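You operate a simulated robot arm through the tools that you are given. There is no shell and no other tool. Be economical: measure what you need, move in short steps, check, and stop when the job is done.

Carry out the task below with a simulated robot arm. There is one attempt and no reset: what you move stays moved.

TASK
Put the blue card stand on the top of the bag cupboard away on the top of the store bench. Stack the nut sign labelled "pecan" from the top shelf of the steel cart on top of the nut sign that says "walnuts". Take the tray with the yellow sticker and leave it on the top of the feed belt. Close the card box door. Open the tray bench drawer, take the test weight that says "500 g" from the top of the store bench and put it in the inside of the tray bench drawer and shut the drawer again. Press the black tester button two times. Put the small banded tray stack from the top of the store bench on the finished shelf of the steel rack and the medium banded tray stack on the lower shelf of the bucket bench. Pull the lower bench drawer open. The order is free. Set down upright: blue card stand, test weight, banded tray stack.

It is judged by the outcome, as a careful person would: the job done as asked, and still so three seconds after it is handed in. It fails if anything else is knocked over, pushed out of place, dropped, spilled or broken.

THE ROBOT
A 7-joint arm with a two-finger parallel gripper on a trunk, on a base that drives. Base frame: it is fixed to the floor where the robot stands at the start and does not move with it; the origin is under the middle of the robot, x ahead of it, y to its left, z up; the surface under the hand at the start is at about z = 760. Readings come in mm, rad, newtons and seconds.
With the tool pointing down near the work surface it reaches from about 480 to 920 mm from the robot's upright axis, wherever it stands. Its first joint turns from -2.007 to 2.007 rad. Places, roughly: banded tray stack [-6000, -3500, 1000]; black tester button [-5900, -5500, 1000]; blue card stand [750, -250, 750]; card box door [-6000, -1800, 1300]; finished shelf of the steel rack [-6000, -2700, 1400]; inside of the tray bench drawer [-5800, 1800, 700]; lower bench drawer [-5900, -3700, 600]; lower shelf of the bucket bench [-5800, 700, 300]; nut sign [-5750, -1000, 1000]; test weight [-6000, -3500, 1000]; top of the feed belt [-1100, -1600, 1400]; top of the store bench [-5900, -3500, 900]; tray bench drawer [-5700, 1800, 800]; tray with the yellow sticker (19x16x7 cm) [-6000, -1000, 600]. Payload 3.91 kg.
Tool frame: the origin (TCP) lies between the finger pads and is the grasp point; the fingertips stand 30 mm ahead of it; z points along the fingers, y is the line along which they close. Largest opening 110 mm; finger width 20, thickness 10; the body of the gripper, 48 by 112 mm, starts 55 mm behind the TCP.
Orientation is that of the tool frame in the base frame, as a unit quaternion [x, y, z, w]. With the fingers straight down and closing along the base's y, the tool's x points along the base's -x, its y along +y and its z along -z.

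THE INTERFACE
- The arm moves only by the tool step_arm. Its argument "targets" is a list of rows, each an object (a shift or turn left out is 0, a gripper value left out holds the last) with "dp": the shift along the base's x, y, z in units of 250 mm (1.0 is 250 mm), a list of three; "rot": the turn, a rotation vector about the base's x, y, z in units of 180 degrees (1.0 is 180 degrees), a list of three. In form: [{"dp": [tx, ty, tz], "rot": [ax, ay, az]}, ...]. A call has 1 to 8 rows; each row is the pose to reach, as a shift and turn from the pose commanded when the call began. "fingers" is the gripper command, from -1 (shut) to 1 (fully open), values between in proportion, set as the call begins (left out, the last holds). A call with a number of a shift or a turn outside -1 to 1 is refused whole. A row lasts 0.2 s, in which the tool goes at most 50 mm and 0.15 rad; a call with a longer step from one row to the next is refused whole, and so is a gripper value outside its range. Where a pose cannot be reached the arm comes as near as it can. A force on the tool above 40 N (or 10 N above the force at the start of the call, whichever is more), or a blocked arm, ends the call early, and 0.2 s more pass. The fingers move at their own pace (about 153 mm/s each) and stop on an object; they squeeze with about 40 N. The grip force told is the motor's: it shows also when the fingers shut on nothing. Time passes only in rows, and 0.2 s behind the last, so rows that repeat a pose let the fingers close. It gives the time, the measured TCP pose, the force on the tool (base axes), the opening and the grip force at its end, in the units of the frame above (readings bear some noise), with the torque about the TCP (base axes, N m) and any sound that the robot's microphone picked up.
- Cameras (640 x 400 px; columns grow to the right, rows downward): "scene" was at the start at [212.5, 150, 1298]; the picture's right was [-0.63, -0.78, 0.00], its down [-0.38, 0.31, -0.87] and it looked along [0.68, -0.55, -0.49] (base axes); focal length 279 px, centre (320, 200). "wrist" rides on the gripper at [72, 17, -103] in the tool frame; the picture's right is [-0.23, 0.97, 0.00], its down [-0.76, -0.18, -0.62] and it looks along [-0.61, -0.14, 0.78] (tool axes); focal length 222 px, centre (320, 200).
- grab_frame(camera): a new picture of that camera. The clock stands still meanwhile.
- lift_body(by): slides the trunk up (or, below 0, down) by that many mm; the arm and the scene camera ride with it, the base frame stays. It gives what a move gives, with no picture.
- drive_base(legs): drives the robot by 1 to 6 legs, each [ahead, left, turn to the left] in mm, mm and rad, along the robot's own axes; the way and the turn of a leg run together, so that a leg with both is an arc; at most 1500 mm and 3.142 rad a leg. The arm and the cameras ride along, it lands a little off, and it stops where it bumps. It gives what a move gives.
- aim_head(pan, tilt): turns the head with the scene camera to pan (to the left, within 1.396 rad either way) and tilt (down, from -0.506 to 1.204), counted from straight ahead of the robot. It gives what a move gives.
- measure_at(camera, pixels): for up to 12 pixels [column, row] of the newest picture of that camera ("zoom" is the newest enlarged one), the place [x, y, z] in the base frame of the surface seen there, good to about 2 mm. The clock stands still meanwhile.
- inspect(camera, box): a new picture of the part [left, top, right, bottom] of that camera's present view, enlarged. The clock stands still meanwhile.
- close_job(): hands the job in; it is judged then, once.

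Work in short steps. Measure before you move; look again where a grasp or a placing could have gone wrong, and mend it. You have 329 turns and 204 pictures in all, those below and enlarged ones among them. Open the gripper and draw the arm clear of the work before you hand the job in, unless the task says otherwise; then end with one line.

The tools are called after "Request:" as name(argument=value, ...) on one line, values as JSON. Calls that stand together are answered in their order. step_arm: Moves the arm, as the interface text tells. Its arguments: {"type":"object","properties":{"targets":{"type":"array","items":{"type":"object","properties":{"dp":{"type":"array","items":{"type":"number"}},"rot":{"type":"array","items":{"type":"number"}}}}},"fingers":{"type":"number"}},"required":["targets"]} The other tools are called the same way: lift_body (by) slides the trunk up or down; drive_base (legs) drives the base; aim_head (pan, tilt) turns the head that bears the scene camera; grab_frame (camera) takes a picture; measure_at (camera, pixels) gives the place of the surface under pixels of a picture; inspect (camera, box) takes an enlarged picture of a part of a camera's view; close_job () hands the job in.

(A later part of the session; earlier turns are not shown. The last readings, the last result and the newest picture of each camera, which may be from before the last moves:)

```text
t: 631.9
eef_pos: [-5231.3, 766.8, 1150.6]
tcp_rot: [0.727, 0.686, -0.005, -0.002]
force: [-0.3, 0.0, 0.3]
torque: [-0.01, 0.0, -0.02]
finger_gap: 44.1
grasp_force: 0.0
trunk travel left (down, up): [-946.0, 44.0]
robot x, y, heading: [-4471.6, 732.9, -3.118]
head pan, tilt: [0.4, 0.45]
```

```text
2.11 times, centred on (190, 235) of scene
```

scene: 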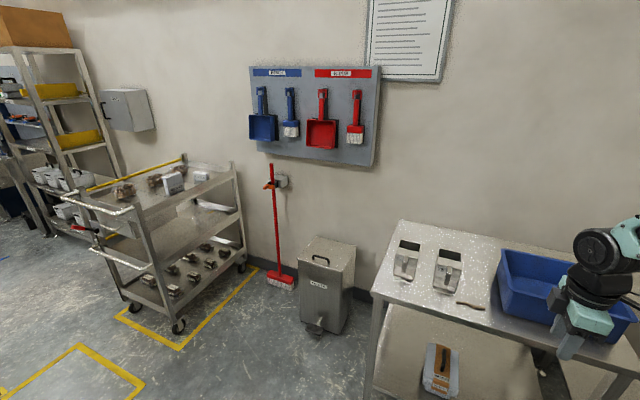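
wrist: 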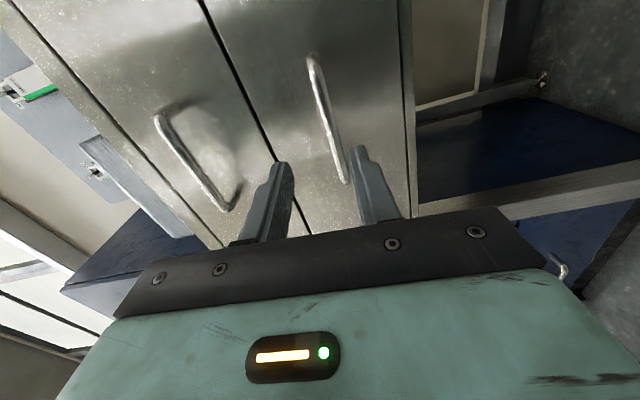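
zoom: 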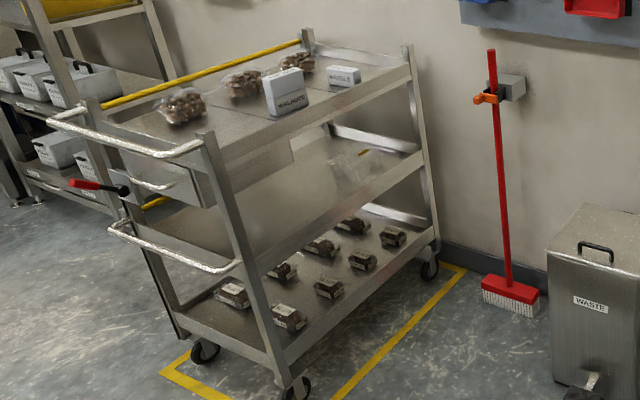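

There is a transparent tray with a yellow sticker at the back of the middle shelf (zoom (355,165)) — measuring saw through it. I zoom in closer.

Request:
inspect(camera="scene", box=[180, 185, 260, 245])

Request:
measure_at(camera="zoom", pixels=[[200, 130], [230, 160], [220, 95], [170, 160], [270, 150], [200, 190], [330, 180], [240, 120], [150, 120], [300, 200]])

```text
6.67 times, centred on (220, 215) of scene
```

zoom: 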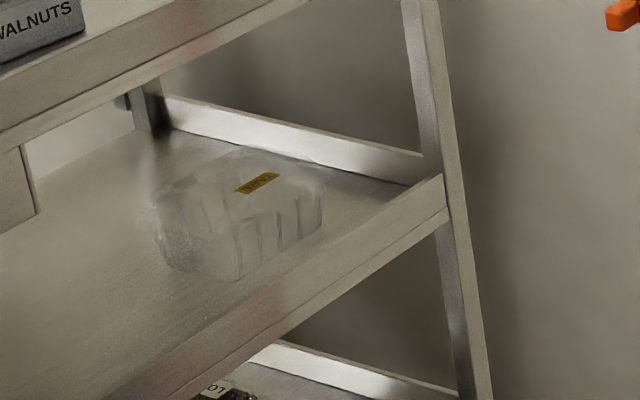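

```text
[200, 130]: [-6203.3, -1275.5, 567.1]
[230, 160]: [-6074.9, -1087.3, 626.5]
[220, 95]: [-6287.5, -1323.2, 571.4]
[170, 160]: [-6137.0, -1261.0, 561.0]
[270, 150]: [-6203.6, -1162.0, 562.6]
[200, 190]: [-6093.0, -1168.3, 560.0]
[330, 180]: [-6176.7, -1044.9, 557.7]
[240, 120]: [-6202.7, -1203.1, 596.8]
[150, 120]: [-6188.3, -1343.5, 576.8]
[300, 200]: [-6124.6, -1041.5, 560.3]
```

Request:
measure_at(camera="zoom", pixels=[[257, 183], [245, 188], [272, 177], [250, 183], [265, 182], [325, 185], [240, 278], [155, 205]])

```text
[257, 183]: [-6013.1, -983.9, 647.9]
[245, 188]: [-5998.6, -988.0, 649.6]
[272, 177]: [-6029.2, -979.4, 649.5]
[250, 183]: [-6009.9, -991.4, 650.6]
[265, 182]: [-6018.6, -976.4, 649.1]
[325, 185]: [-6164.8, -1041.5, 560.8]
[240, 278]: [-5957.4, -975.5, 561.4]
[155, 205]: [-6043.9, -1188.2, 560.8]
```

Request:
measure_at(camera="zoom", pixels=[[165, 262], [322, 232], [240, 280], [155, 210], [240, 150], [322, 190], [300, 240], [200, 275]])

```text
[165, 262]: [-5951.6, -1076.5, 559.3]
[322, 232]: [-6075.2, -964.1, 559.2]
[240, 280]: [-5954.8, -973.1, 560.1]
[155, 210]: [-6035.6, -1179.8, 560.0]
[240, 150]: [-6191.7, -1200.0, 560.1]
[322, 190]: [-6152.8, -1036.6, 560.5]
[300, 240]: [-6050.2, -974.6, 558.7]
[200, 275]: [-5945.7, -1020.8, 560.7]
```

The tray stands near the +y edge of the middle shelf, centre ≈(-6010,-1010). I measure obstacles on that side (bin, broom, cart edge, lip).

Request:
measure_at(camera="scene", pixels=[[303, 325], [340, 333], [357, 285], [300, 250], [355, 262], [272, 280], [295, 290], [177, 325], [175, 250], [235, 215], [150, 215], [372, 320]])

Request:
measure_at(camera="zoom", pixels=[[350, 255], [360, 230], [430, 190], [440, 210], [300, 10], [100, 130], [20, 190]])

```text
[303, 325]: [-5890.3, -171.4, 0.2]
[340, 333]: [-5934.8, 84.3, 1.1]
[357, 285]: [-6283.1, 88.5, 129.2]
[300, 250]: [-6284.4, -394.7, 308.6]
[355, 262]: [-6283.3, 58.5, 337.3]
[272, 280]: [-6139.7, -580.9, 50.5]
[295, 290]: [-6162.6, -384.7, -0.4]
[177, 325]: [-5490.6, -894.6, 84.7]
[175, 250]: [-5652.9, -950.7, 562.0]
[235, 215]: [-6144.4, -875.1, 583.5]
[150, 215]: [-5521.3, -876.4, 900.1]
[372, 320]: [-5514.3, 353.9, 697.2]
```

```text
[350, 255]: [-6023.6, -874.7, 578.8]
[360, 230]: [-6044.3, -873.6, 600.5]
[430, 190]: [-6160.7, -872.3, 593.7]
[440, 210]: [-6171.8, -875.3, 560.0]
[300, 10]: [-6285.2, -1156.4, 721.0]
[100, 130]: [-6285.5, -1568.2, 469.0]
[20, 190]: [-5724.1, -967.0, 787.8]
```

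Plan: stand at about (-5540,-250) facing −y and reach in over the +y lip. First drive to y≈-250 in the aisle and turn left to face −y.

Request:
drive_base(legs=[[0, 985, -0.02], [0, 0, 1.57]])

Request:
aim_head(pan=-0.9, tilt=0.5)

Request:
step_arm(targets=[{"dp": [-0.15, 0.1, 0]}, {"dp": [-0.3, 0.2, 0]}, {"dp": [-0.45, 0.3, 0]}, {"dp": [-0.6, 0.4, 0]}, {"dp": [-0.75, 0.5, 0]}, {"dp": [-0.9, 0.6, 0]}, {"dp": [-1.0, 0.7, 0]}])

```text
t: 640.7
eef_pos: [-4534.4, -1011.3, 1150.3]
tcp_rot: [0.063, 0.998, -0.005, 0.001]
force: [-0.7, -0.1, 0.3]
torque: [-0.05, 0.02, 0.0]
finger_gap: 43.7
grasp_force: 0.0
trunk travel left (down, up): [-946.0, 44.0]
robot x, y, heading: [-4447.3, -260.9, -1.608]
head pan, tilt: [0.4, 0.45]
```

```text
t: 642.2
eef_pos: [-4535.6, -1009.8, 1151.0]
tcp_rot: [0.062, 0.998, -0.006, 0.001]
force: [0.8, -0.2, -0.2]
torque: [-0.04, 0.01, -0.03]
finger_gap: 44.0
grasp_force: 0.1
trunk travel left (down, up): [-946.0, 44.0]
robot x, y, heading: [-4443.9, -258.6, -1.609]
head pan, tilt: [-0.901, 0.499]
```

```text
t: 643.8
eef_pos: [-4787.8, -836.6, 1149.7]
tcp_rot: [0.061, 0.998, -0.005, 0.001]
force: [-0.2, 0.0, 0.0]
torque: [0.0, 0.03, 0.01]
finger_gap: 44.0
grasp_force: 0.0
trunk travel left (down, up): [-946.0, 44.0]
robot x, y, heading: [-4452.5, -259.7, -1.619]
head pan, tilt: [-0.901, 0.499]
```

The tool is already rolled the right way (x=−X). I correct heading and strafe right to x≈-5540, with the hand high.

Request:
drive_base(legs=[[0, -600, 0.048], [0, -480, 0]])

Request:
grab_frame(camera="scene")

Request:
grab_frame(camera="wrist")

```text
t: 649.7
eef_pos: [-5823.7, -845.6, 1148.7]
tcp_rot: [0.036, 0.999, -0.004, 0.001]
force: [0.9, 0.1, 0.2]
torque: [-0.03, 0.0, -0.01]
finger_gap: 43.9
grasp_force: 0.1
trunk travel left (down, up): [-946.0, 44.0]
robot x, y, heading: [-5515.5, -254.3, -1.557]
head pan, tilt: [-0.901, 0.499]
stopped in leg 2: the robot was blocked; the commanded pose is now the measured one
```

```text
48 pictures are left
```

scene: 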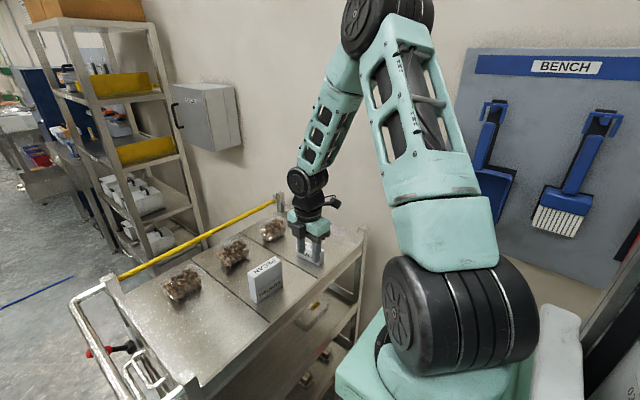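

```text
47 pictures are left
```

wrist: 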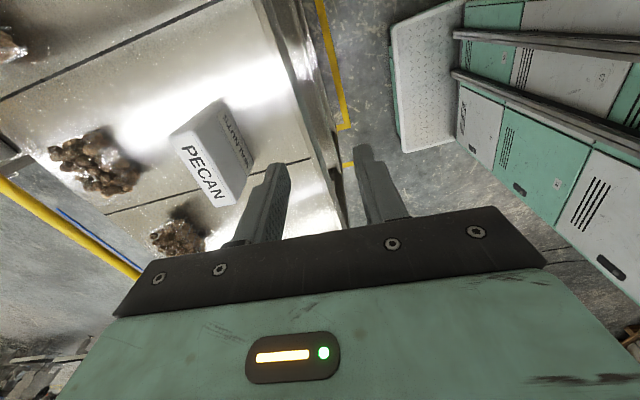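

The base is blocked (probably near the waste bin), so I move back 30 mm. The tray with its sticker is visible at (315,308); I zoom.

Request:
drive_base(legs=[[0, 30, 0]])

Request:
inspect(camera="scene", box=[280, 270, 360, 340])

Request:
measure_at(camera="zoom", pixels=[[250, 200], [300, 200], [350, 200], [200, 200], [300, 150], [300, 260], [350, 150], [250, 300]])

```text
t: 650.5
eef_pos: [-5792.6, -846.0, 1149.1]
tcp_rot: [0.036, 0.999, -0.004, 0.001]
force: [0.2, -0.9, -0.4]
torque: [-0.04, -0.02, -0.01]
finger_gap: 43.9
grasp_force: 0.0
trunk travel left (down, up): [-946.0, 44.0]
robot x, y, heading: [-5488.9, -250.7, -1.559]
head pan, tilt: [-0.901, 0.499]
```

```text
5.71 times, centred on (320, 305) of scene
```

zoom: 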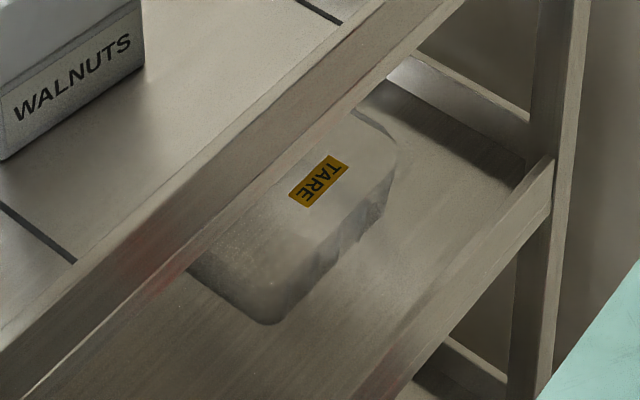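

```text
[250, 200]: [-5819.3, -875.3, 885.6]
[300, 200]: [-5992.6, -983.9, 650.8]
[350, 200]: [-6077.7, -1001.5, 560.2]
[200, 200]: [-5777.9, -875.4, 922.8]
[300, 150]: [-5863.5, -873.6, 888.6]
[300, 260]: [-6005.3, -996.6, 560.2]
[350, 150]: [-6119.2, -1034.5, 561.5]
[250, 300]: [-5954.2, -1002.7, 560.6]
```

It's a clear clamshell tray with a yellow "TARE" sticker. I bring the hand down beside the cart and tilt it to see the tray's side with the wrist camera.

Request:
step_arm(targets=[{"dp": [-0.12, 0.12, 0]}, {"dp": [-0.25, 0.24, 0]}, {"dp": [-0.38, 0.36, 0]}, {"dp": [-0.5, 0.48, 0]}, {"dp": [-0.65, 0.56, 0]}, {"dp": [-0.8, 0.6, 0]}, {"dp": [-0.87, 0.6, 0]}], fingers=0.5)

Request:
step_arm(targets=[{"rot": [-0.046, 0, 0]}, {"rot": [-0.092, 0, 0]}, {"rot": [-0.138, 0, 0]}, {"rot": [-0.184, 0, 0]}, {"rot": [-0.23, 0, 0]}, {"rot": [-0.276, 0, 0]}, {"rot": [-0.322, 0, 0]}, {"rot": [-0.361, 0, 0]}])

Request:
lift_body(by=-400)

Request:
grab_frame(camera="wrist")

```text
t: 652.1
eef_pos: [-6011.3, -695.7, 1149.4]
tcp_rot: [0.035, 0.999, -0.005, 0.002]
force: [-1.0, 0.1, -0.8]
torque: [0.0, -0.01, -0.01]
finger_gap: 82.6
grasp_force: 0.1
trunk travel left (down, up): [-946.0, 44.0]
robot x, y, heading: [-5486.2, -253.7, -1.562]
head pan, tilt: [-0.901, 0.499]
```

```text
t: 653.9
eef_pos: [-6033.4, -853.1, 1134.4]
tcp_rot: [0.026, 0.843, -0.536, 0.019]
force: [-0.6, 0.8, 0.3]
torque: [-0.01, 0.01, -0.03]
finger_gap: 82.3
grasp_force: 0.0
out of reach, approached as far as the arm can: row 5, 6, 7, 8
trunk travel left (down, up): [-946.0, 44.0]
robot x, y, heading: [-5487.5, -252.0, -1.56]
head pan, tilt: [-0.901, 0.499]
```

```text
t: 656.2
eef_pos: [-6031.2, -857.6, 905.4]
tcp_rot: [0.021, 0.839, -0.543, 0.017]
force: [-0.1, -6.1, 24.3]
torque: [-0.47, 0.34, -0.08]
finger_gap: 94.5
grasp_force: 12.8
trunk travel left (down, up): [-708.0, 282.0]
robot x, y, heading: [-5490.8, -250.9, -1.565]
head pan, tilt: [-0.901, 0.499]
stopped: the force on the tool passed its limit at 93 N (the readings are from after the stop); the commanded pose is now the measured one
```

```text
45 pictures are left
```

wrist: 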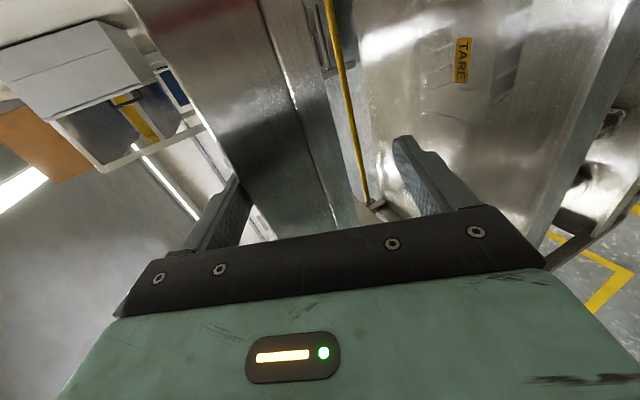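

The arm had drifted to y=-853 (out of reach), and lowering touched the cart's top edge. I raise straight up and check.

Request:
lift_body(by=230)

Request:
aim_head(pan=-0.7, tilt=0.6)

Request:
grab_frame(camera="scene")

Request:
measure_at(camera="scene", pixels=[[250, 280], [262, 300], [150, 330], [200, 380], [210, 240]])

```text
t: 658.6
eef_pos: [-6032.3, -856.7, 1132.5]
tcp_rot: [0.024, 0.84, -0.542, 0.02]
force: [0.2, 0.1, 0.9]
torque: [0.03, 0.02, 0.02]
finger_gap: 82.5
grasp_force: 0.1
trunk travel left (down, up): [-938.0, 52.0]
robot x, y, heading: [-5486.7, -249.5, -1.562]
head pan, tilt: [-0.901, 0.499]
```

```text
t: 659.3
eef_pos: [-6031.9, -856.0, 1132.6]
tcp_rot: [0.024, 0.84, -0.542, 0.018]
force: [0.5, 0.7, 0.2]
torque: [-0.01, 0.01, -0.02]
finger_gap: 82.5
grasp_force: 0.1
trunk travel left (down, up): [-938.0, 52.0]
robot x, y, heading: [-5488.7, -254.9, -1.563]
head pan, tilt: [-0.7, 0.6]
```

```text
44 pictures are left
```

scene: 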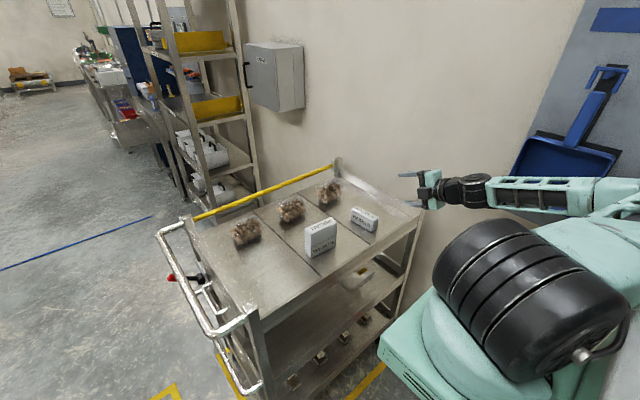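

```text
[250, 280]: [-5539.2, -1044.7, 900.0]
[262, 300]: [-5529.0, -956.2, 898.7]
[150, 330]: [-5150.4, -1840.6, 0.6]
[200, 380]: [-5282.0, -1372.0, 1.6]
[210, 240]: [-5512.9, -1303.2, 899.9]
```

Everything still stands in place. I take a close zoom of the tray from here to decide the grasp.

Request:
inspect(camera="scene", box=[325, 250, 405, 300])

Request:
inspect(camera="wrist", box=[380, 0, 540, 120])

```text
8.00 times, centred on (365, 275) of scene
```

zoom: 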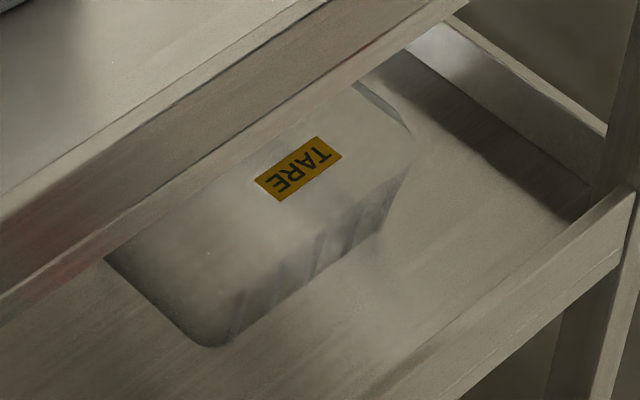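

```text
3.33 times, centred on (460, 60) of wrist
```

zoom: 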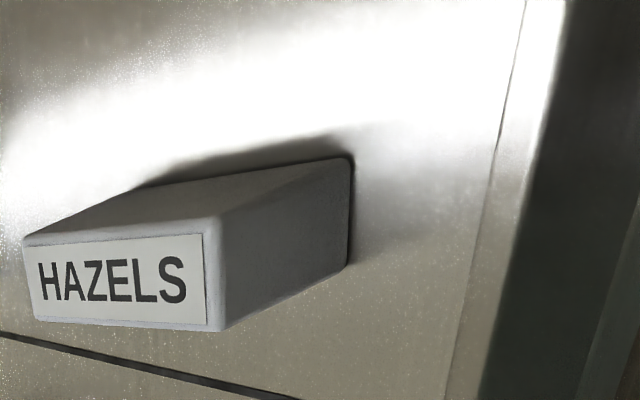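

The rim overhangs the tapered body; I'll pinch the near (+y) rim edge with one finger on the lid and one under the rim, the hand leaning ~35° below horizontal. First I back off a little and recover a clean arm posture.

Request:
drive_base(legs=[[-80, 0, 0]])

Request:
step_arm(targets=[{"dp": [0.1, 0.06, 0.02], "rot": [0.046, 0, 0]}, {"dp": [0.2, 0.12, 0.04], "rot": [0.092, 0, 0]}, {"dp": [0.3, 0.18, 0.06], "rot": [0.138, 0, 0]}, {"dp": [0.4, 0.24, 0.08], "rot": [0.184, 0, 0]}, {"dp": [0.5, 0.28, 0.1], "rot": [0.23, 0, 0]}, {"dp": [0.6, 0.3, 0.1], "rot": [0.276, 0, 0]}, {"dp": [0.66, 0.3, 0.1], "rot": [0.322, 0, 0]}, {"dp": [0.66, 0.3, 0.1], "rot": [0.361, 0, 0]}])

Request:
aim_head(pan=-0.9, tilt=0.4)

Request:
grab_frame(camera="scene")

```text
t: 660.4
eef_pos: [-6032.9, -777.0, 1132.4]
tcp_rot: [0.023, 0.84, -0.542, 0.019]
force: [-0.3, -0.3, -0.3]
torque: [-0.01, 0.0, -0.02]
finger_gap: 82.4
grasp_force: 0.1
trunk travel left (down, up): [-938.0, 52.0]
robot x, y, heading: [-5484.0, -172.7, -1.56]
head pan, tilt: [-0.7, 0.6]
```

```text
t: 662.2
eef_pos: [-5865.2, -700.4, 1157.4]
tcp_rot: [0.03, 1.0, -0.005, 0.002]
force: [-0.3, 0.8, -0.6]
torque: [-0.01, 0.0, 0.01]
finger_gap: 82.5
grasp_force: 0.1
trunk travel left (down, up): [-938.0, 52.0]
robot x, y, heading: [-5487.0, -172.2, -1.557]
head pan, tilt: [-0.7, 0.6]
```

```text
t: 662.9
eef_pos: [-5865.7, -700.3, 1157.5]
tcp_rot: [0.03, 1.0, -0.006, 0.003]
force: [-0.1, -0.4, 0.2]
torque: [-0.02, -0.01, -0.01]
finger_gap: 82.4
grasp_force: 0.0
trunk travel left (down, up): [-938.0, 52.0]
robot x, y, heading: [-5487.6, -172.1, -1.563]
head pan, tilt: [-0.901, 0.4]
```

```text
41 pictures are left
```

scene: 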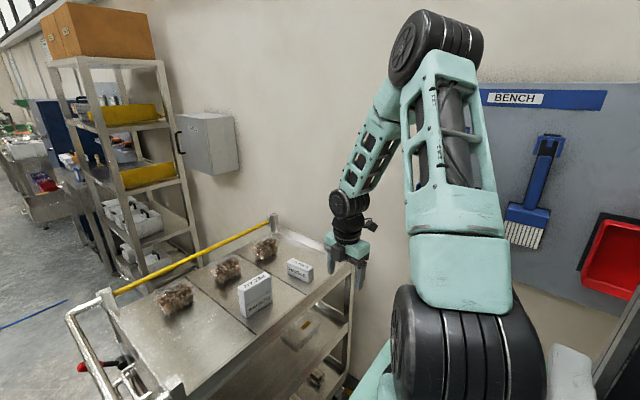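

Posture is good again. I lower the trunk with the hand beside the cart (y≈-700), then look.

Request:
lift_body(by=-380)

Request:
step_arm(targets=[{"dp": [-0.08, 0, 0], "rot": [-0.04, 0, 0]}, {"dp": [-0.16, 0, 0], "rot": [-0.08, 0, 0]}, {"dp": [-0.24, 0, 0], "rot": [-0.12, 0, 0]}, {"dp": [-0.32, 0, 0], "rot": [-0.16, 0, 0]}, {"dp": [-0.4, 0, 0], "rot": [-0.2, 0, 0]}])

Request:
grab_frame(camera="wrist")

```text
t: 666.6
eef_pos: [-5865.9, -701.3, 776.1]
tcp_rot: [0.029, 1.0, -0.005, 0.004]
force: [-0.6, -0.1, 0.3]
torque: [0.01, -0.01, -0.01]
finger_gap: 82.8
grasp_force: 0.1
trunk travel left (down, up): [-558.0, 432.0]
robot x, y, heading: [-5487.1, -172.4, -1.565]
head pan, tilt: [-0.901, 0.4]
```

```text
t: 667.8
eef_pos: [-5965.9, -700.1, 776.3]
tcp_rot: [0.026, 0.949, -0.315, 0.013]
force: [0.0, -0.5, 0.1]
torque: [0.04, 0.01, -0.03]
finger_gap: 82.6
grasp_force: 0.0
trunk travel left (down, up): [-558.0, 432.0]
robot x, y, heading: [-5485.8, -173.4, -1.558]
head pan, tilt: [-0.901, 0.4]
```

```text
40 pictures are left
```

wrist: 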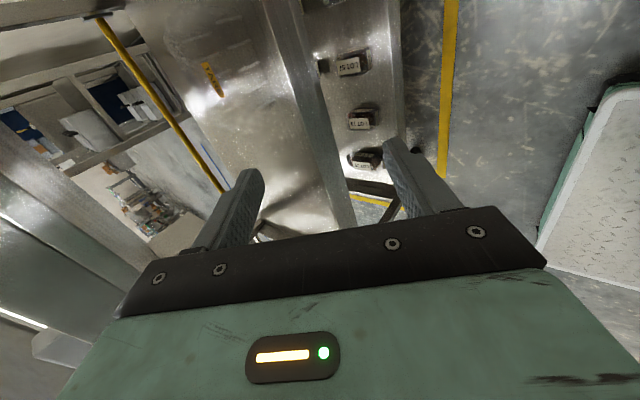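

The tray is in view at (210,60); zoom to see its profile.

Request:
inspect(camera="wrist", box=[140, 0, 300, 100])

Request:
measure_at(camera="zoom", pixels=[[280, 320], [265, 265], [300, 380], [130, 30], [110, 150], [160, 240], [480, 230], [440, 80], [420, 150], [250, 200]])

```text
4.00 times, centred on (220, 50) of wrist
```

zoom: 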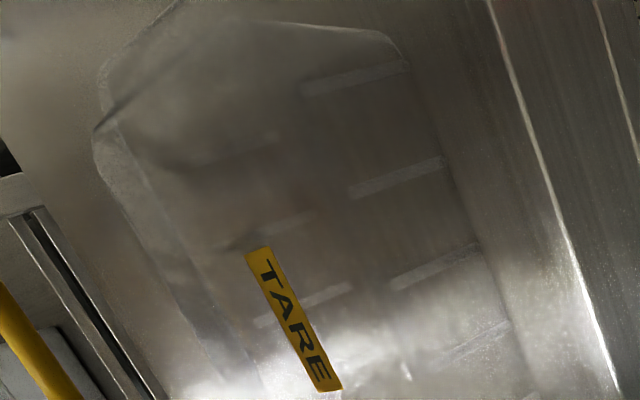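

```text
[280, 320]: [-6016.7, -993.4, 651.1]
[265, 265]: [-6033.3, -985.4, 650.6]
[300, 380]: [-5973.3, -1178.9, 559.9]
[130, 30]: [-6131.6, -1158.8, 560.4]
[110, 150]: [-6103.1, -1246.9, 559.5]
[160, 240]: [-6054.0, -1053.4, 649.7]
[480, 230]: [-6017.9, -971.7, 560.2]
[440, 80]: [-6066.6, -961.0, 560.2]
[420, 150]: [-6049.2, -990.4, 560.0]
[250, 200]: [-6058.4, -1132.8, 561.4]
```

I need the side profile: I lower the trunk (the hand is in free space beside the cart) to bring the scene camera nearly level with the tray.

Request:
lift_body(by=-400)

Request:
aim_head(pan=-0.8, tilt=0.25)

Request:
grab_frame(camera="scene")

```text
t: 671.6
eef_pos: [-5966.4, -698.7, 375.7]
tcp_rot: [0.028, 0.949, -0.314, 0.013]
force: [0.9, 0.2, -0.7]
torque: [0.03, 0.01, -0.02]
finger_gap: 82.7
grasp_force: 0.1
trunk travel left (down, up): [-158.0, 832.0]
robot x, y, heading: [-5483.4, -171.4, -1.561]
head pan, tilt: [-0.901, 0.4]
```

```text
t: 672.3
eef_pos: [-5968.0, -699.8, 375.7]
tcp_rot: [0.027, 0.949, -0.314, 0.013]
force: [-0.5, -0.1, 1.2]
torque: [0.02, 0.04, 0.01]
finger_gap: 82.4
grasp_force: 0.0
trunk travel left (down, up): [-158.0, 832.0]
robot x, y, heading: [-5485.4, -174.6, -1.561]
head pan, tilt: [-0.799, 0.25]
```

```text
38 pictures are left
```

scene: 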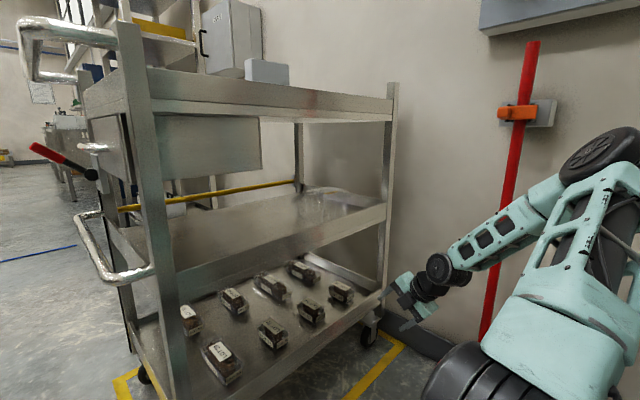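

Request:
inspect(camera="scene", box=[275, 165, 395, 240])

Request:
measure_at(camera="zoom", pixels=[[300, 130], [285, 128], [400, 245], [250, 245]])

```text
5.33 times, centred on (335, 202) of scene
```

zoom: 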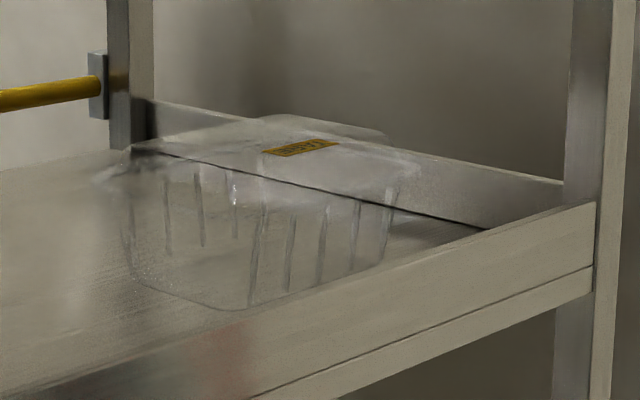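

```text
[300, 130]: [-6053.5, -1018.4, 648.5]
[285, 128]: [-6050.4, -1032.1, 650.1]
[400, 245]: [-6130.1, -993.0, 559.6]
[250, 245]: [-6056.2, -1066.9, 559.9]
```

Now the profile is clear: a ribbed base with a projecting rim flange (≈z 630) and lid. I can pinch the flange on the +y side. I measure the base corners.

Request:
measure_at(camera="zoom", pixels=[[250, 306], [385, 262], [140, 285], [300, 147], [270, 153], [335, 142], [95, 178], [420, 168], [500, 240], [450, 270]])

```text
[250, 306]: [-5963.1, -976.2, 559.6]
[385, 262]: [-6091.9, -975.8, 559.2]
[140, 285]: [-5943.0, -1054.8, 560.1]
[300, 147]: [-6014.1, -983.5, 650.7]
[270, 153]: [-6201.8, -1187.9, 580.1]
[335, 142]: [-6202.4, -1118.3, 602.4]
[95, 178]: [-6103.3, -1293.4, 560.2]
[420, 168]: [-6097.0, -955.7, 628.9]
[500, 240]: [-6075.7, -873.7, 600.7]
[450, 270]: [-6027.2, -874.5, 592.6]
```

Rim flange is at z≈629 with its +y edge near y≈-950 (base spans x −5963…−6092). I raise the trunk back, move 60 mm closer and lean the hand to ~68°, staying outside the lip (z 600, y −875).

Request:
lift_body(by=285)

Request:
drive_base(legs=[[60, 0, 0]])

Request:
step_arm(targets=[{"dp": [-0.06, -0.03, 0], "rot": [-0.035, 0, 0]}, {"dp": [-0.12, -0.06, 0], "rot": [-0.07, 0, 0]}, {"dp": [-0.18, -0.1, 0], "rot": [-0.105, 0, 0]}, {"dp": [-0.24, -0.14, 0], "rot": [-0.14, 0, 0]}, {"dp": [-0.24, -0.18, 0], "rot": [-0.174, 0, 0]}], fingers=-0.25)

```text
t: 675.2
eef_pos: [-5965.7, -700.2, 661.0]
tcp_rot: [0.027, 0.949, -0.315, 0.013]
force: [0.1, 0.5, 0.6]
torque: [0.02, 0.01, -0.02]
finger_gap: 82.6
grasp_force: 0.0
trunk travel left (down, up): [-443.0, 547.0]
robot x, y, heading: [-5488.3, -170.9, -1.562]
head pan, tilt: [-0.799, 0.25]
```

```text
t: 676.1
eef_pos: [-5965.9, -758.6, 660.9]
tcp_rot: [0.027, 0.949, -0.314, 0.013]
force: [-0.7, 0.5, 0.6]
torque: [-0.04, 0.02, -0.02]
finger_gap: 82.5
grasp_force: 0.1
trunk travel left (down, up): [-443.0, 547.0]
robot x, y, heading: [-5486.3, -231.3, -1.567]
head pan, tilt: [-0.799, 0.25]
```

```text
t: 677.4
eef_pos: [-6030.3, -845.2, 659.2]
tcp_rot: [0.02, 0.83, -0.557, 0.019]
force: [-0.6, 0.6, 0.5]
torque: [-0.01, -0.01, 0.0]
finger_gap: 41.2
grasp_force: 0.1
out of reach, approached as far as the arm can: row 3, 4, 5
trunk travel left (down, up): [-443.0, 547.0]
robot x, y, heading: [-5487.0, -234.7, -1.562]
head pan, tilt: [-0.799, 0.25]
```

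The hand is at y=-845 with tips just above the lip. I advance in small tests: 50 mm further.

Request:
step_arm(targets=[{"dp": [0, -0.1, 0]}, {"dp": [0, -0.2, 0]}, {"dp": [0, -0.2, 0]}])

Request:
inspect(camera="scene", box=[275, 150, 435, 260])

```text
t: 678.1
eef_pos: [-6031.2, -897.2, 659.1]
tcp_rot: [0.023, 0.829, -0.559, 0.019]
force: [0.3, -0.3, 0.4]
torque: [0.02, -0.02, -0.01]
finger_gap: 41.1
grasp_force: 0.1
trunk travel left (down, up): [-443.0, 547.0]
robot x, y, heading: [-5487.7, -233.2, -1.561]
head pan, tilt: [-0.799, 0.25]
```

```text
3.64 times, centred on (355, 205) of scene
```

zoom: 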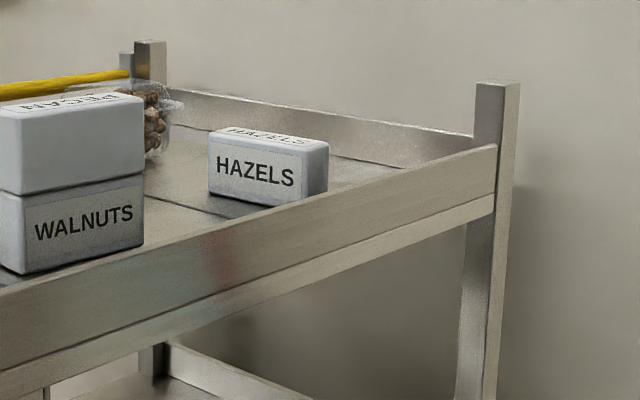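

The command base is the measured pose: TCP now (-6031,-897,659). I aim the camera lower to watch the final approach.

Request:
aim_head(pan=-0.85, tilt=0.55)

Request:
inspect(camera="scene", box=[260, 140, 460, 280])

Request:
inspect(camera="wrist", box=[220, 80, 440, 240])

```text
t: 679.0
eef_pos: [-6031.4, -896.8, 658.5]
tcp_rot: [0.023, 0.83, -0.557, 0.02]
force: [-0.4, 0.0, 0.3]
torque: [0.01, 0.02, 0.02]
finger_gap: 41.2
grasp_force: 0.0
trunk travel left (down, up): [-443.0, 547.0]
robot x, y, heading: [-5490.5, -231.4, -1.561]
head pan, tilt: [-0.85, 0.55]
```

```text
2.86 times, centred on (360, 210) of scene
```

zoom: 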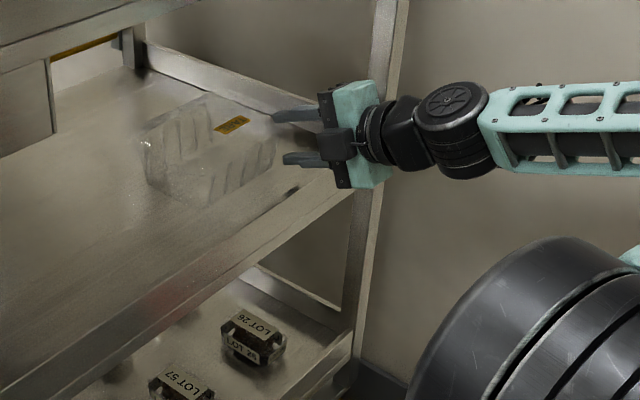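

```text
2.50 times, centred on (330, 160) of wrist
```

zoom: 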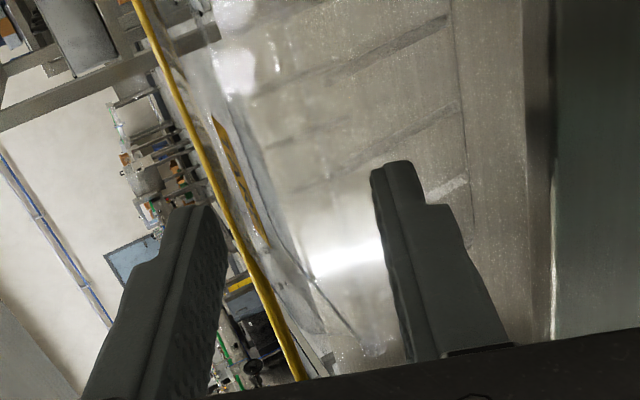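

The flange lies between the two fingers. Advance 28 mm and lower 10 mm, then check.

Request:
step_arm(targets=[{"dp": [0, -0.05, -0.02]}, {"dp": [0, -0.11, -0.04]}, {"dp": [0, -0.11, -0.04]}])

Request:
inspect(camera="wrist", box=[220, 80, 440, 240])

Request:
inspect(camera="scene", box=[290, 160, 390, 230])

```text
t: 679.8
eef_pos: [-6032.8, -924.2, 649.2]
tcp_rot: [0.022, 0.829, -0.558, 0.019]
force: [-0.2, 0.1, 0.2]
torque: [-0.02, 0.0, 0.01]
finger_gap: 41.5
grasp_force: 0.2
trunk travel left (down, up): [-443.0, 547.0]
robot x, y, heading: [-5487.5, -232.0, -1.564]
head pan, tilt: [-0.85, 0.55]
```

```text
2.50 times, centred on (330, 160) of wrist
```

zoom: 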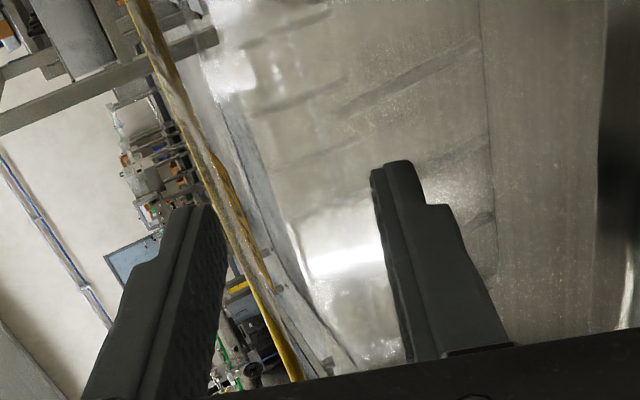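

```text
5.71 times, centred on (340, 195) of scene
```

zoom: 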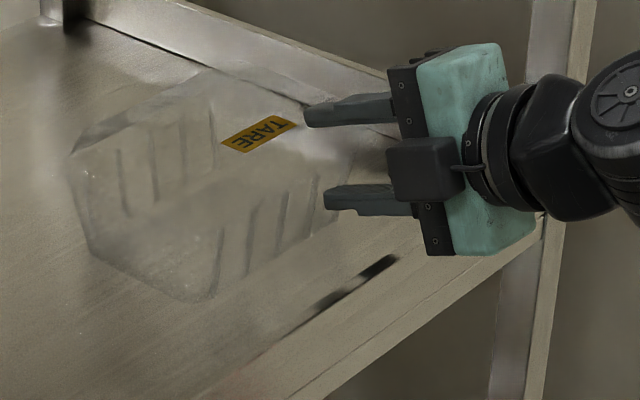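

Both fingers straddle the rim. Advance 8 mm more and close.

Request:
step_arm(targets=[{"dp": [0, -0.032, -0.012]}, {"dp": [0, -0.032, -0.012]}])

Request:
step_arm(targets=[{"dp": [0, 0, 0]}, {"dp": [0, 0, 0]}, {"dp": [0, 0, 0]}], fingers=-1)

Request:
inspect(camera="scene", box=[290, 160, 390, 230])

```text
t: 680.4
eef_pos: [-6030.7, -932.9, 646.0]
tcp_rot: [0.023, 0.829, -0.558, 0.02]
force: [0.0, 0.4, -0.3]
torque: [0.03, -0.02, 0.01]
finger_gap: 41.4
grasp_force: 0.1
trunk travel left (down, up): [-443.0, 547.0]
robot x, y, heading: [-5486.9, -233.5, -1.561]
head pan, tilt: [-0.85, 0.55]
```

```text
t: 681.1
eef_pos: [-6031.5, -932.0, 647.1]
tcp_rot: [0.023, 0.829, -0.558, 0.02]
force: [-0.2, 0.1, -0.5]
torque: [-0.02, 0.01, 0.0]
finger_gap: 0.0
grasp_force: 37.4
trunk travel left (down, up): [-443.0, 547.0]
robot x, y, heading: [-5482.4, -233.1, -1.558]
head pan, tilt: [-0.85, 0.55]
```

```text
5.71 times, centred on (340, 195) of scene
```

zoom: 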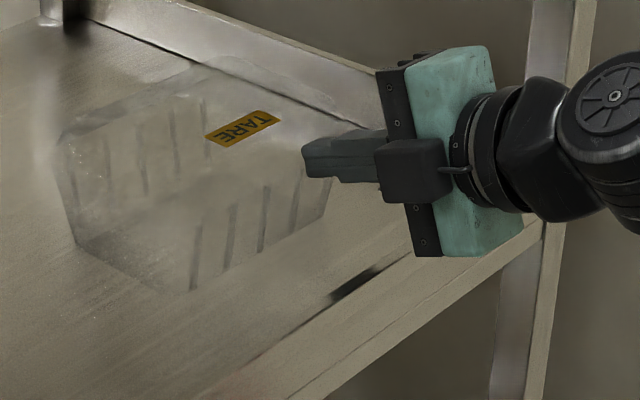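

Closed on nothing — the tips slipped off the rim. I measure where the tray is now.

Request:
measure_at(camera="zoom", pixels=[[243, 129], [215, 138], [270, 118], [190, 290], [325, 205], [70, 235], [330, 170]])

Request:
step_arm(targets=[{"dp": [0, 0, 0]}, {"dp": [0, 0.1, 0.02]}, {"dp": [0, 0.1, 0.02]}], fingers=-0.25)

Request:
inspect(camera="wrist", box=[200, 20, 440, 240])

```text
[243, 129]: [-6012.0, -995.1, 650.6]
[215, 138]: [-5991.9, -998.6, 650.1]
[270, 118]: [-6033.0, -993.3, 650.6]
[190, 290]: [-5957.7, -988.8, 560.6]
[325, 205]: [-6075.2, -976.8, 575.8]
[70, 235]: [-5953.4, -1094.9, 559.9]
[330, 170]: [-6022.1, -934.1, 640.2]
```

```text
t: 682.0
eef_pos: [-6030.5, -906.4, 649.6]
tcp_rot: [0.021, 0.829, -0.558, 0.021]
force: [0.7, -0.4, 0.4]
torque: [0.0, -0.01, -0.02]
finger_gap: 41.5
grasp_force: 0.0
trunk travel left (down, up): [-443.0, 547.0]
robot x, y, heading: [-5486.4, -231.2, -1.562]
head pan, tilt: [-0.85, 0.55]
```

```text
1.82 times, centred on (320, 130) of wrist
```

zoom: 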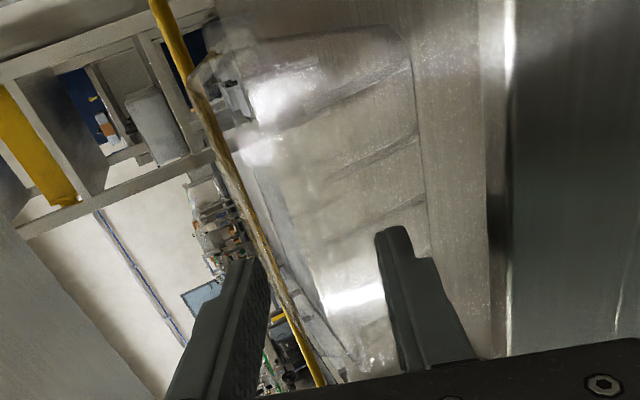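

The lower fingertip had only ~4 mm under the rim. I go in deeper — lower tip ≈15 mm past the rim edge (now y≈-960) — and close again.

Request:
step_arm(targets=[{"dp": [0, -0.08, -0.01]}, {"dp": [0, -0.15, -0.012]}, {"dp": [0, -0.194, -0.012]}, {"dp": [0, -0.194, -0.012]}])

Request:
inspect(camera="scene", box=[290, 160, 390, 230])

```text
t: 683.0
eef_pos: [-6032.6, -953.1, 647.4]
tcp_rot: [0.022, 0.829, -0.558, 0.019]
force: [-0.2, 0.4, -0.6]
torque: [-0.01, -0.05, -0.02]
finger_gap: 41.1
grasp_force: 0.0
trunk travel left (down, up): [-443.0, 547.0]
robot x, y, heading: [-5485.6, -231.5, -1.561]
head pan, tilt: [-0.85, 0.55]
```

```text
5.71 times, centred on (340, 195) of scene
```

zoom: 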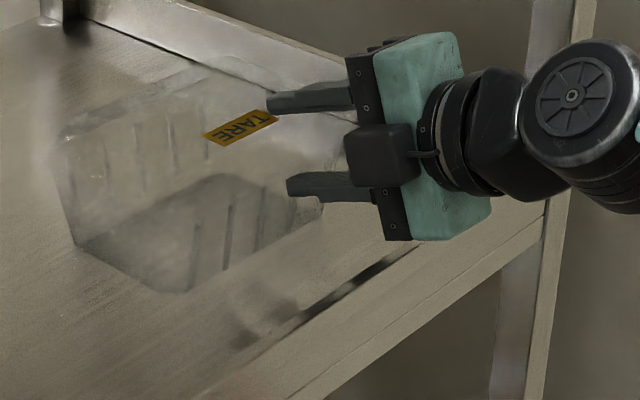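

Upper finger is over the lid, lower one beneath the rim. Close.

Request:
step_arm(targets=[{"dp": [0, 0, 0]}, {"dp": [0, 0, 0]}, {"dp": [0, 0, 0]}], fingers=-1)

Request:
inspect(camera="scene", box=[290, 160, 390, 230])

```text
t: 683.8
eef_pos: [-6032.2, -954.1, 648.5]
tcp_rot: [0.022, 0.829, -0.559, 0.019]
force: [0.3, 0.3, 2.3]
torque: [-0.29, 0.01, 0.18]
finger_gap: 4.1
grasp_force: 39.7
trunk travel left (down, up): [-443.0, 547.0]
robot x, y, heading: [-5488.8, -233.1, -1.561]
head pan, tilt: [-0.85, 0.55]
```

```text
5.71 times, centred on (340, 195) of scene
```

zoom: 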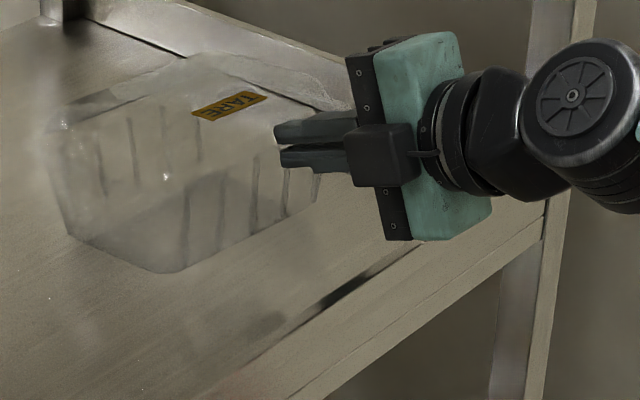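

Gap 4.1 mm: the flange is pinched. I lift slowly.

Request:
step_arm(targets=[{"dp": [0, 0, 0.04]}, {"dp": [0, 0, 0.08]}, {"dp": [0, 0, 0.14]}, {"dp": [0, 0, 0.2]}, {"dp": [0, 0, 0.26]}, {"dp": [0, 0, 0.3]}])

Request:
inspect(camera="scene", box=[270, 130, 410, 240])

```text
t: 685.1
eef_pos: [-6033.3, -955.2, 722.7]
tcp_rot: [0.023, 0.829, -0.558, 0.02]
force: [0.3, 0.0, 2.1]
torque: [0.05, -0.03, 0.02]
finger_gap: 4.8
grasp_force: 39.5
trunk travel left (down, up): [-443.0, 547.0]
robot x, y, heading: [-5488.1, -231.1, -1.566]
head pan, tilt: [-0.85, 0.55]
```

```text
3.64 times, centred on (340, 185) of scene
```

zoom: 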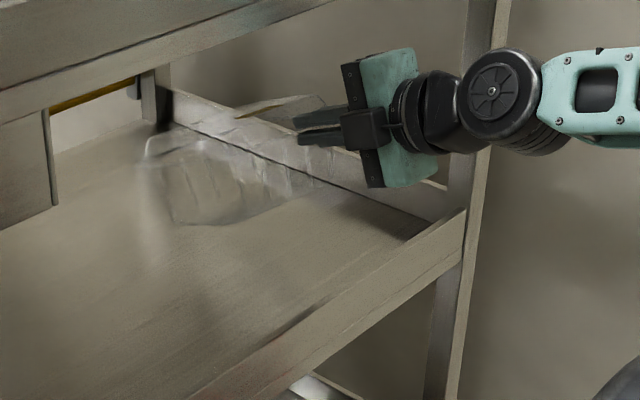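

The tray is up, tilted but held. I raise a little more, then back the robot away to draw it out over the lip.

Request:
step_arm(targets=[{"dp": [0, 0, 0.06]}, {"dp": [0, 0, 0.12]}, {"dp": [0, 0, 0.15]}])

Request:
drive_base(legs=[[-100, 0, 0]])

Request:
inspect(camera="scene", box=[270, 130, 430, 250])

```text
t: 686.0
eef_pos: [-6032.3, -955.5, 761.7]
tcp_rot: [0.022, 0.829, -0.559, 0.02]
force: [-0.2, -0.6, -0.8]
torque: [-0.05, 0.0, 0.03]
finger_gap: 4.9
grasp_force: 40.2
trunk travel left (down, up): [-443.0, 547.0]
robot x, y, heading: [-5485.4, -231.6, -1.559]
head pan, tilt: [-0.85, 0.55]
```

```text
t: 687.1
eef_pos: [-6035.0, -851.0, 761.5]
tcp_rot: [0.023, 0.829, -0.559, 0.02]
force: [-0.4, -0.5, 0.6]
torque: [-0.02, 0.0, 0.0]
finger_gap: 5.0
grasp_force: 40.0
trunk travel left (down, up): [-443.0, 547.0]
robot x, y, heading: [-5493.2, -129.2, -1.561]
head pan, tilt: [-0.85, 0.55]
```

```text
3.33 times, centred on (350, 190) of scene
```

zoom: 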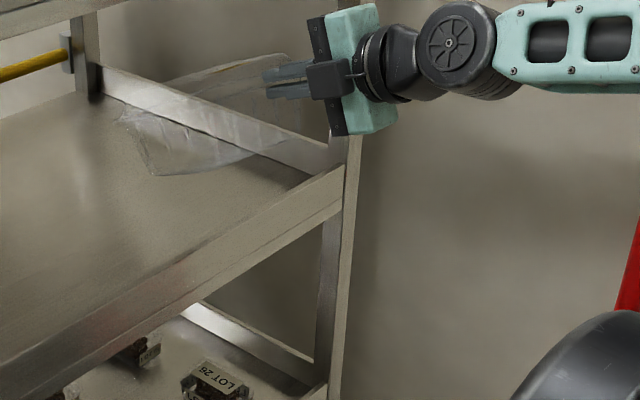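

It comes along. Back another 90 mm, then retract the arm.

Request:
drive_base(legs=[[-90, 0, 0]])

Request:
step_arm(targets=[{"dp": [0, 0.1, 0]}, {"dp": [0, 0.2, 0]}, {"dp": [0, 0.3, 0]}, {"dp": [0, 0.38, 0]}])

Request:
inspect(camera="scene", box=[270, 100, 470, 250])

```text
t: 688.2
eef_pos: [-6035.1, -761.5, 762.9]
tcp_rot: [0.023, 0.829, -0.558, 0.018]
force: [0.1, -0.1, -0.8]
torque: [0.03, 0.01, -0.04]
finger_gap: 4.9
grasp_force: 40.5
trunk travel left (down, up): [-443.0, 547.0]
robot x, y, heading: [-5489.4, -43.9, -1.566]
head pan, tilt: [-0.85, 0.55]
```

```text
t: 689.2
eef_pos: [-6033.4, -670.7, 759.7]
tcp_rot: [0.02, 0.829, -0.559, 0.021]
force: [-0.6, 0.2, -0.4]
torque: [0.02, 0.02, -0.01]
finger_gap: 5.2
grasp_force: 40.8
out of reach, approached as far as the arm can: row 4
trunk travel left (down, up): [-443.0, 547.0]
robot x, y, heading: [-5489.0, -44.7, -1.562]
head pan, tilt: [-0.85, 0.55]
```

```text
2.67 times, centred on (370, 175) of scene
```

zoom: 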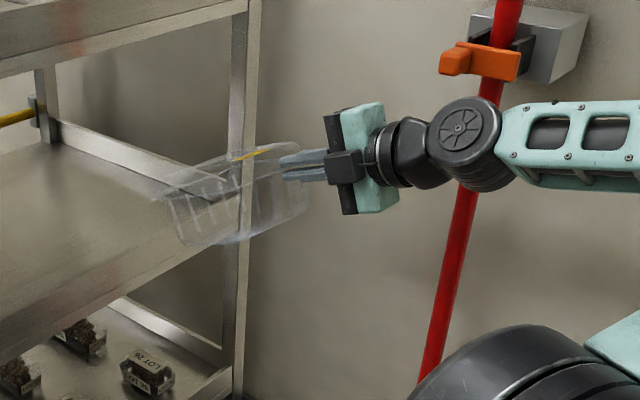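

The tray is clear of the cart by ~35 mm. I strafe +x (left), away from bin and cart.

Request:
drive_base(legs=[[0, 450, 0]])

Request:
drive_base(legs=[[-100, 0, 0], [0, 600, 0]])

Request:
grab_frame(camera="scene")

```text
t: 691.9
eef_pos: [-5574.9, -669.2, 760.2]
tcp_rot: [0.018, 0.829, -0.559, 0.024]
force: [-0.1, 0.5, -0.8]
torque: [-0.02, -0.03, -0.03]
finger_gap: 5.1
grasp_force: 40.7
trunk travel left (down, up): [-443.0, 547.0]
robot x, y, heading: [-5032.5, -34.4, -1.558]
head pan, tilt: [-0.85, 0.55]
```

```text
t: 696.2
eef_pos: [-4961.6, -555.5, 760.8]
tcp_rot: [0.022, 0.828, -0.559, 0.021]
force: [-0.4, 0.0, 0.2]
torque: [0.03, 0.0, 0.0]
finger_gap: 5.0
grasp_force: 39.6
trunk travel left (down, up): [-443.0, 547.0]
robot x, y, heading: [-4415.5, 71.8, -1.571]
head pan, tilt: [-0.85, 0.55]
```

```text
24 pictures are left
```

scene: 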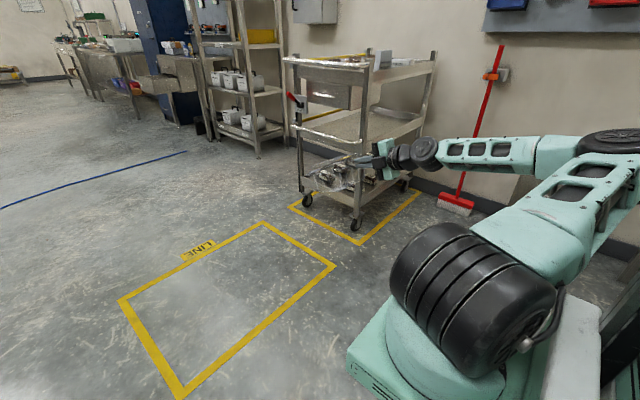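

Tray held well. I raise the trunk fully and bring the arm to straight ahead of the robot for travel.

Request:
lift_body(by=400)

Request:
step_arm(targets=[{"dp": [0.17, -0.07, 0.02]}, {"dp": [0.34, -0.14, 0.04]}, {"dp": [0.51, -0.21, 0.06]}, {"dp": [0.68, -0.28, 0.08]}, {"dp": [0.85, -0.35, 0.1]}, {"dp": [1.0, -0.42, 0.1]}])

Request:
step_arm(targets=[{"dp": [0.16, -0.08, 0.02]}, {"dp": [0.32, -0.16, 0.04]}, {"dp": [0.48, -0.24, 0.06]}, {"dp": [0.64, -0.3, 0.08]}])

Request:
lift_body(by=145)

```text
t: 700.0
eef_pos: [-4962.3, -557.1, 1161.2]
tcp_rot: [0.022, 0.829, -0.559, 0.021]
force: [-0.2, 0.1, 0.1]
torque: [-0.01, -0.01, 0.03]
finger_gap: 4.9
grasp_force: 39.7
trunk travel left (down, up): [-843.0, 147.0]
robot x, y, heading: [-4416.0, 71.6, -1.567]
head pan, tilt: [-0.85, 0.55]
```

```text
t: 701.4
eef_pos: [-4713.1, -662.8, 1187.9]
tcp_rot: [0.023, 0.827, -0.561, 0.02]
force: [0.0, -0.1, -0.4]
torque: [-0.01, -0.04, 0.04]
finger_gap: 5.1
grasp_force: 39.5
trunk travel left (down, up): [-843.0, 147.0]
robot x, y, heading: [-4420.6, 69.3, -1.567]
head pan, tilt: [-0.85, 0.55]
```

```text
t: 702.4
eef_pos: [-4555.1, -737.2, 1205.7]
tcp_rot: [0.023, 0.828, -0.559, 0.021]
force: [-1.3, 0.3, 0.0]
torque: [0.06, -0.03, 0.04]
finger_gap: 4.9
grasp_force: 40.6
trunk travel left (down, up): [-843.0, 147.0]
robot x, y, heading: [-4413.2, 71.3, -1.564]
head pan, tilt: [-0.85, 0.55]
```

```text
t: 704.1
eef_pos: [-4551.9, -737.6, 1351.8]
tcp_rot: [0.022, 0.829, -0.559, 0.02]
force: [-0.3, 0.0, -0.4]
torque: [0.01, -0.01, -0.01]
finger_gap: 4.9
grasp_force: 40.7
trunk travel left (down, up): [-988.0, 2.0]
robot x, y, heading: [-4414.9, 69.6, -1.565]
head pan, tilt: [-0.85, 0.55]
```

I drive to (-4415,1000), turn to face +x, and check status.

Request:
drive_base(legs=[[-930, 0, 0], [0, 0, 1.565]])

Request:
drive_base(legs=[[500, -250, 0]])

```text
t: 712.5
eef_pos: [-3618.8, 776.0, 1351.3]
tcp_rot: [-0.551, 0.619, -0.393, 0.398]
force: [-0.1, -0.2, -0.5]
torque: [0.03, 0.03, 0.01]
finger_gap: 5.3
grasp_force: 40.4
trunk travel left (down, up): [-988.0, 2.0]
robot x, y, heading: [-4413.9, 964.7, -0.058]
head pan, tilt: [-0.85, 0.55]
```

```text
t: 715.7
eef_pos: [-3139.2, 497.3, 1350.9]
tcp_rot: [-0.553, 0.617, -0.392, 0.4]
force: [0.0, -0.1, 0.2]
torque: [0.0, 0.0, 0.0]
finger_gap: 4.8
grasp_force: 40.2
trunk travel left (down, up): [-988.0, 2.0]
robot x, y, heading: [-3938.0, 679.7, -0.049]
head pan, tilt: [-0.85, 0.55]
```

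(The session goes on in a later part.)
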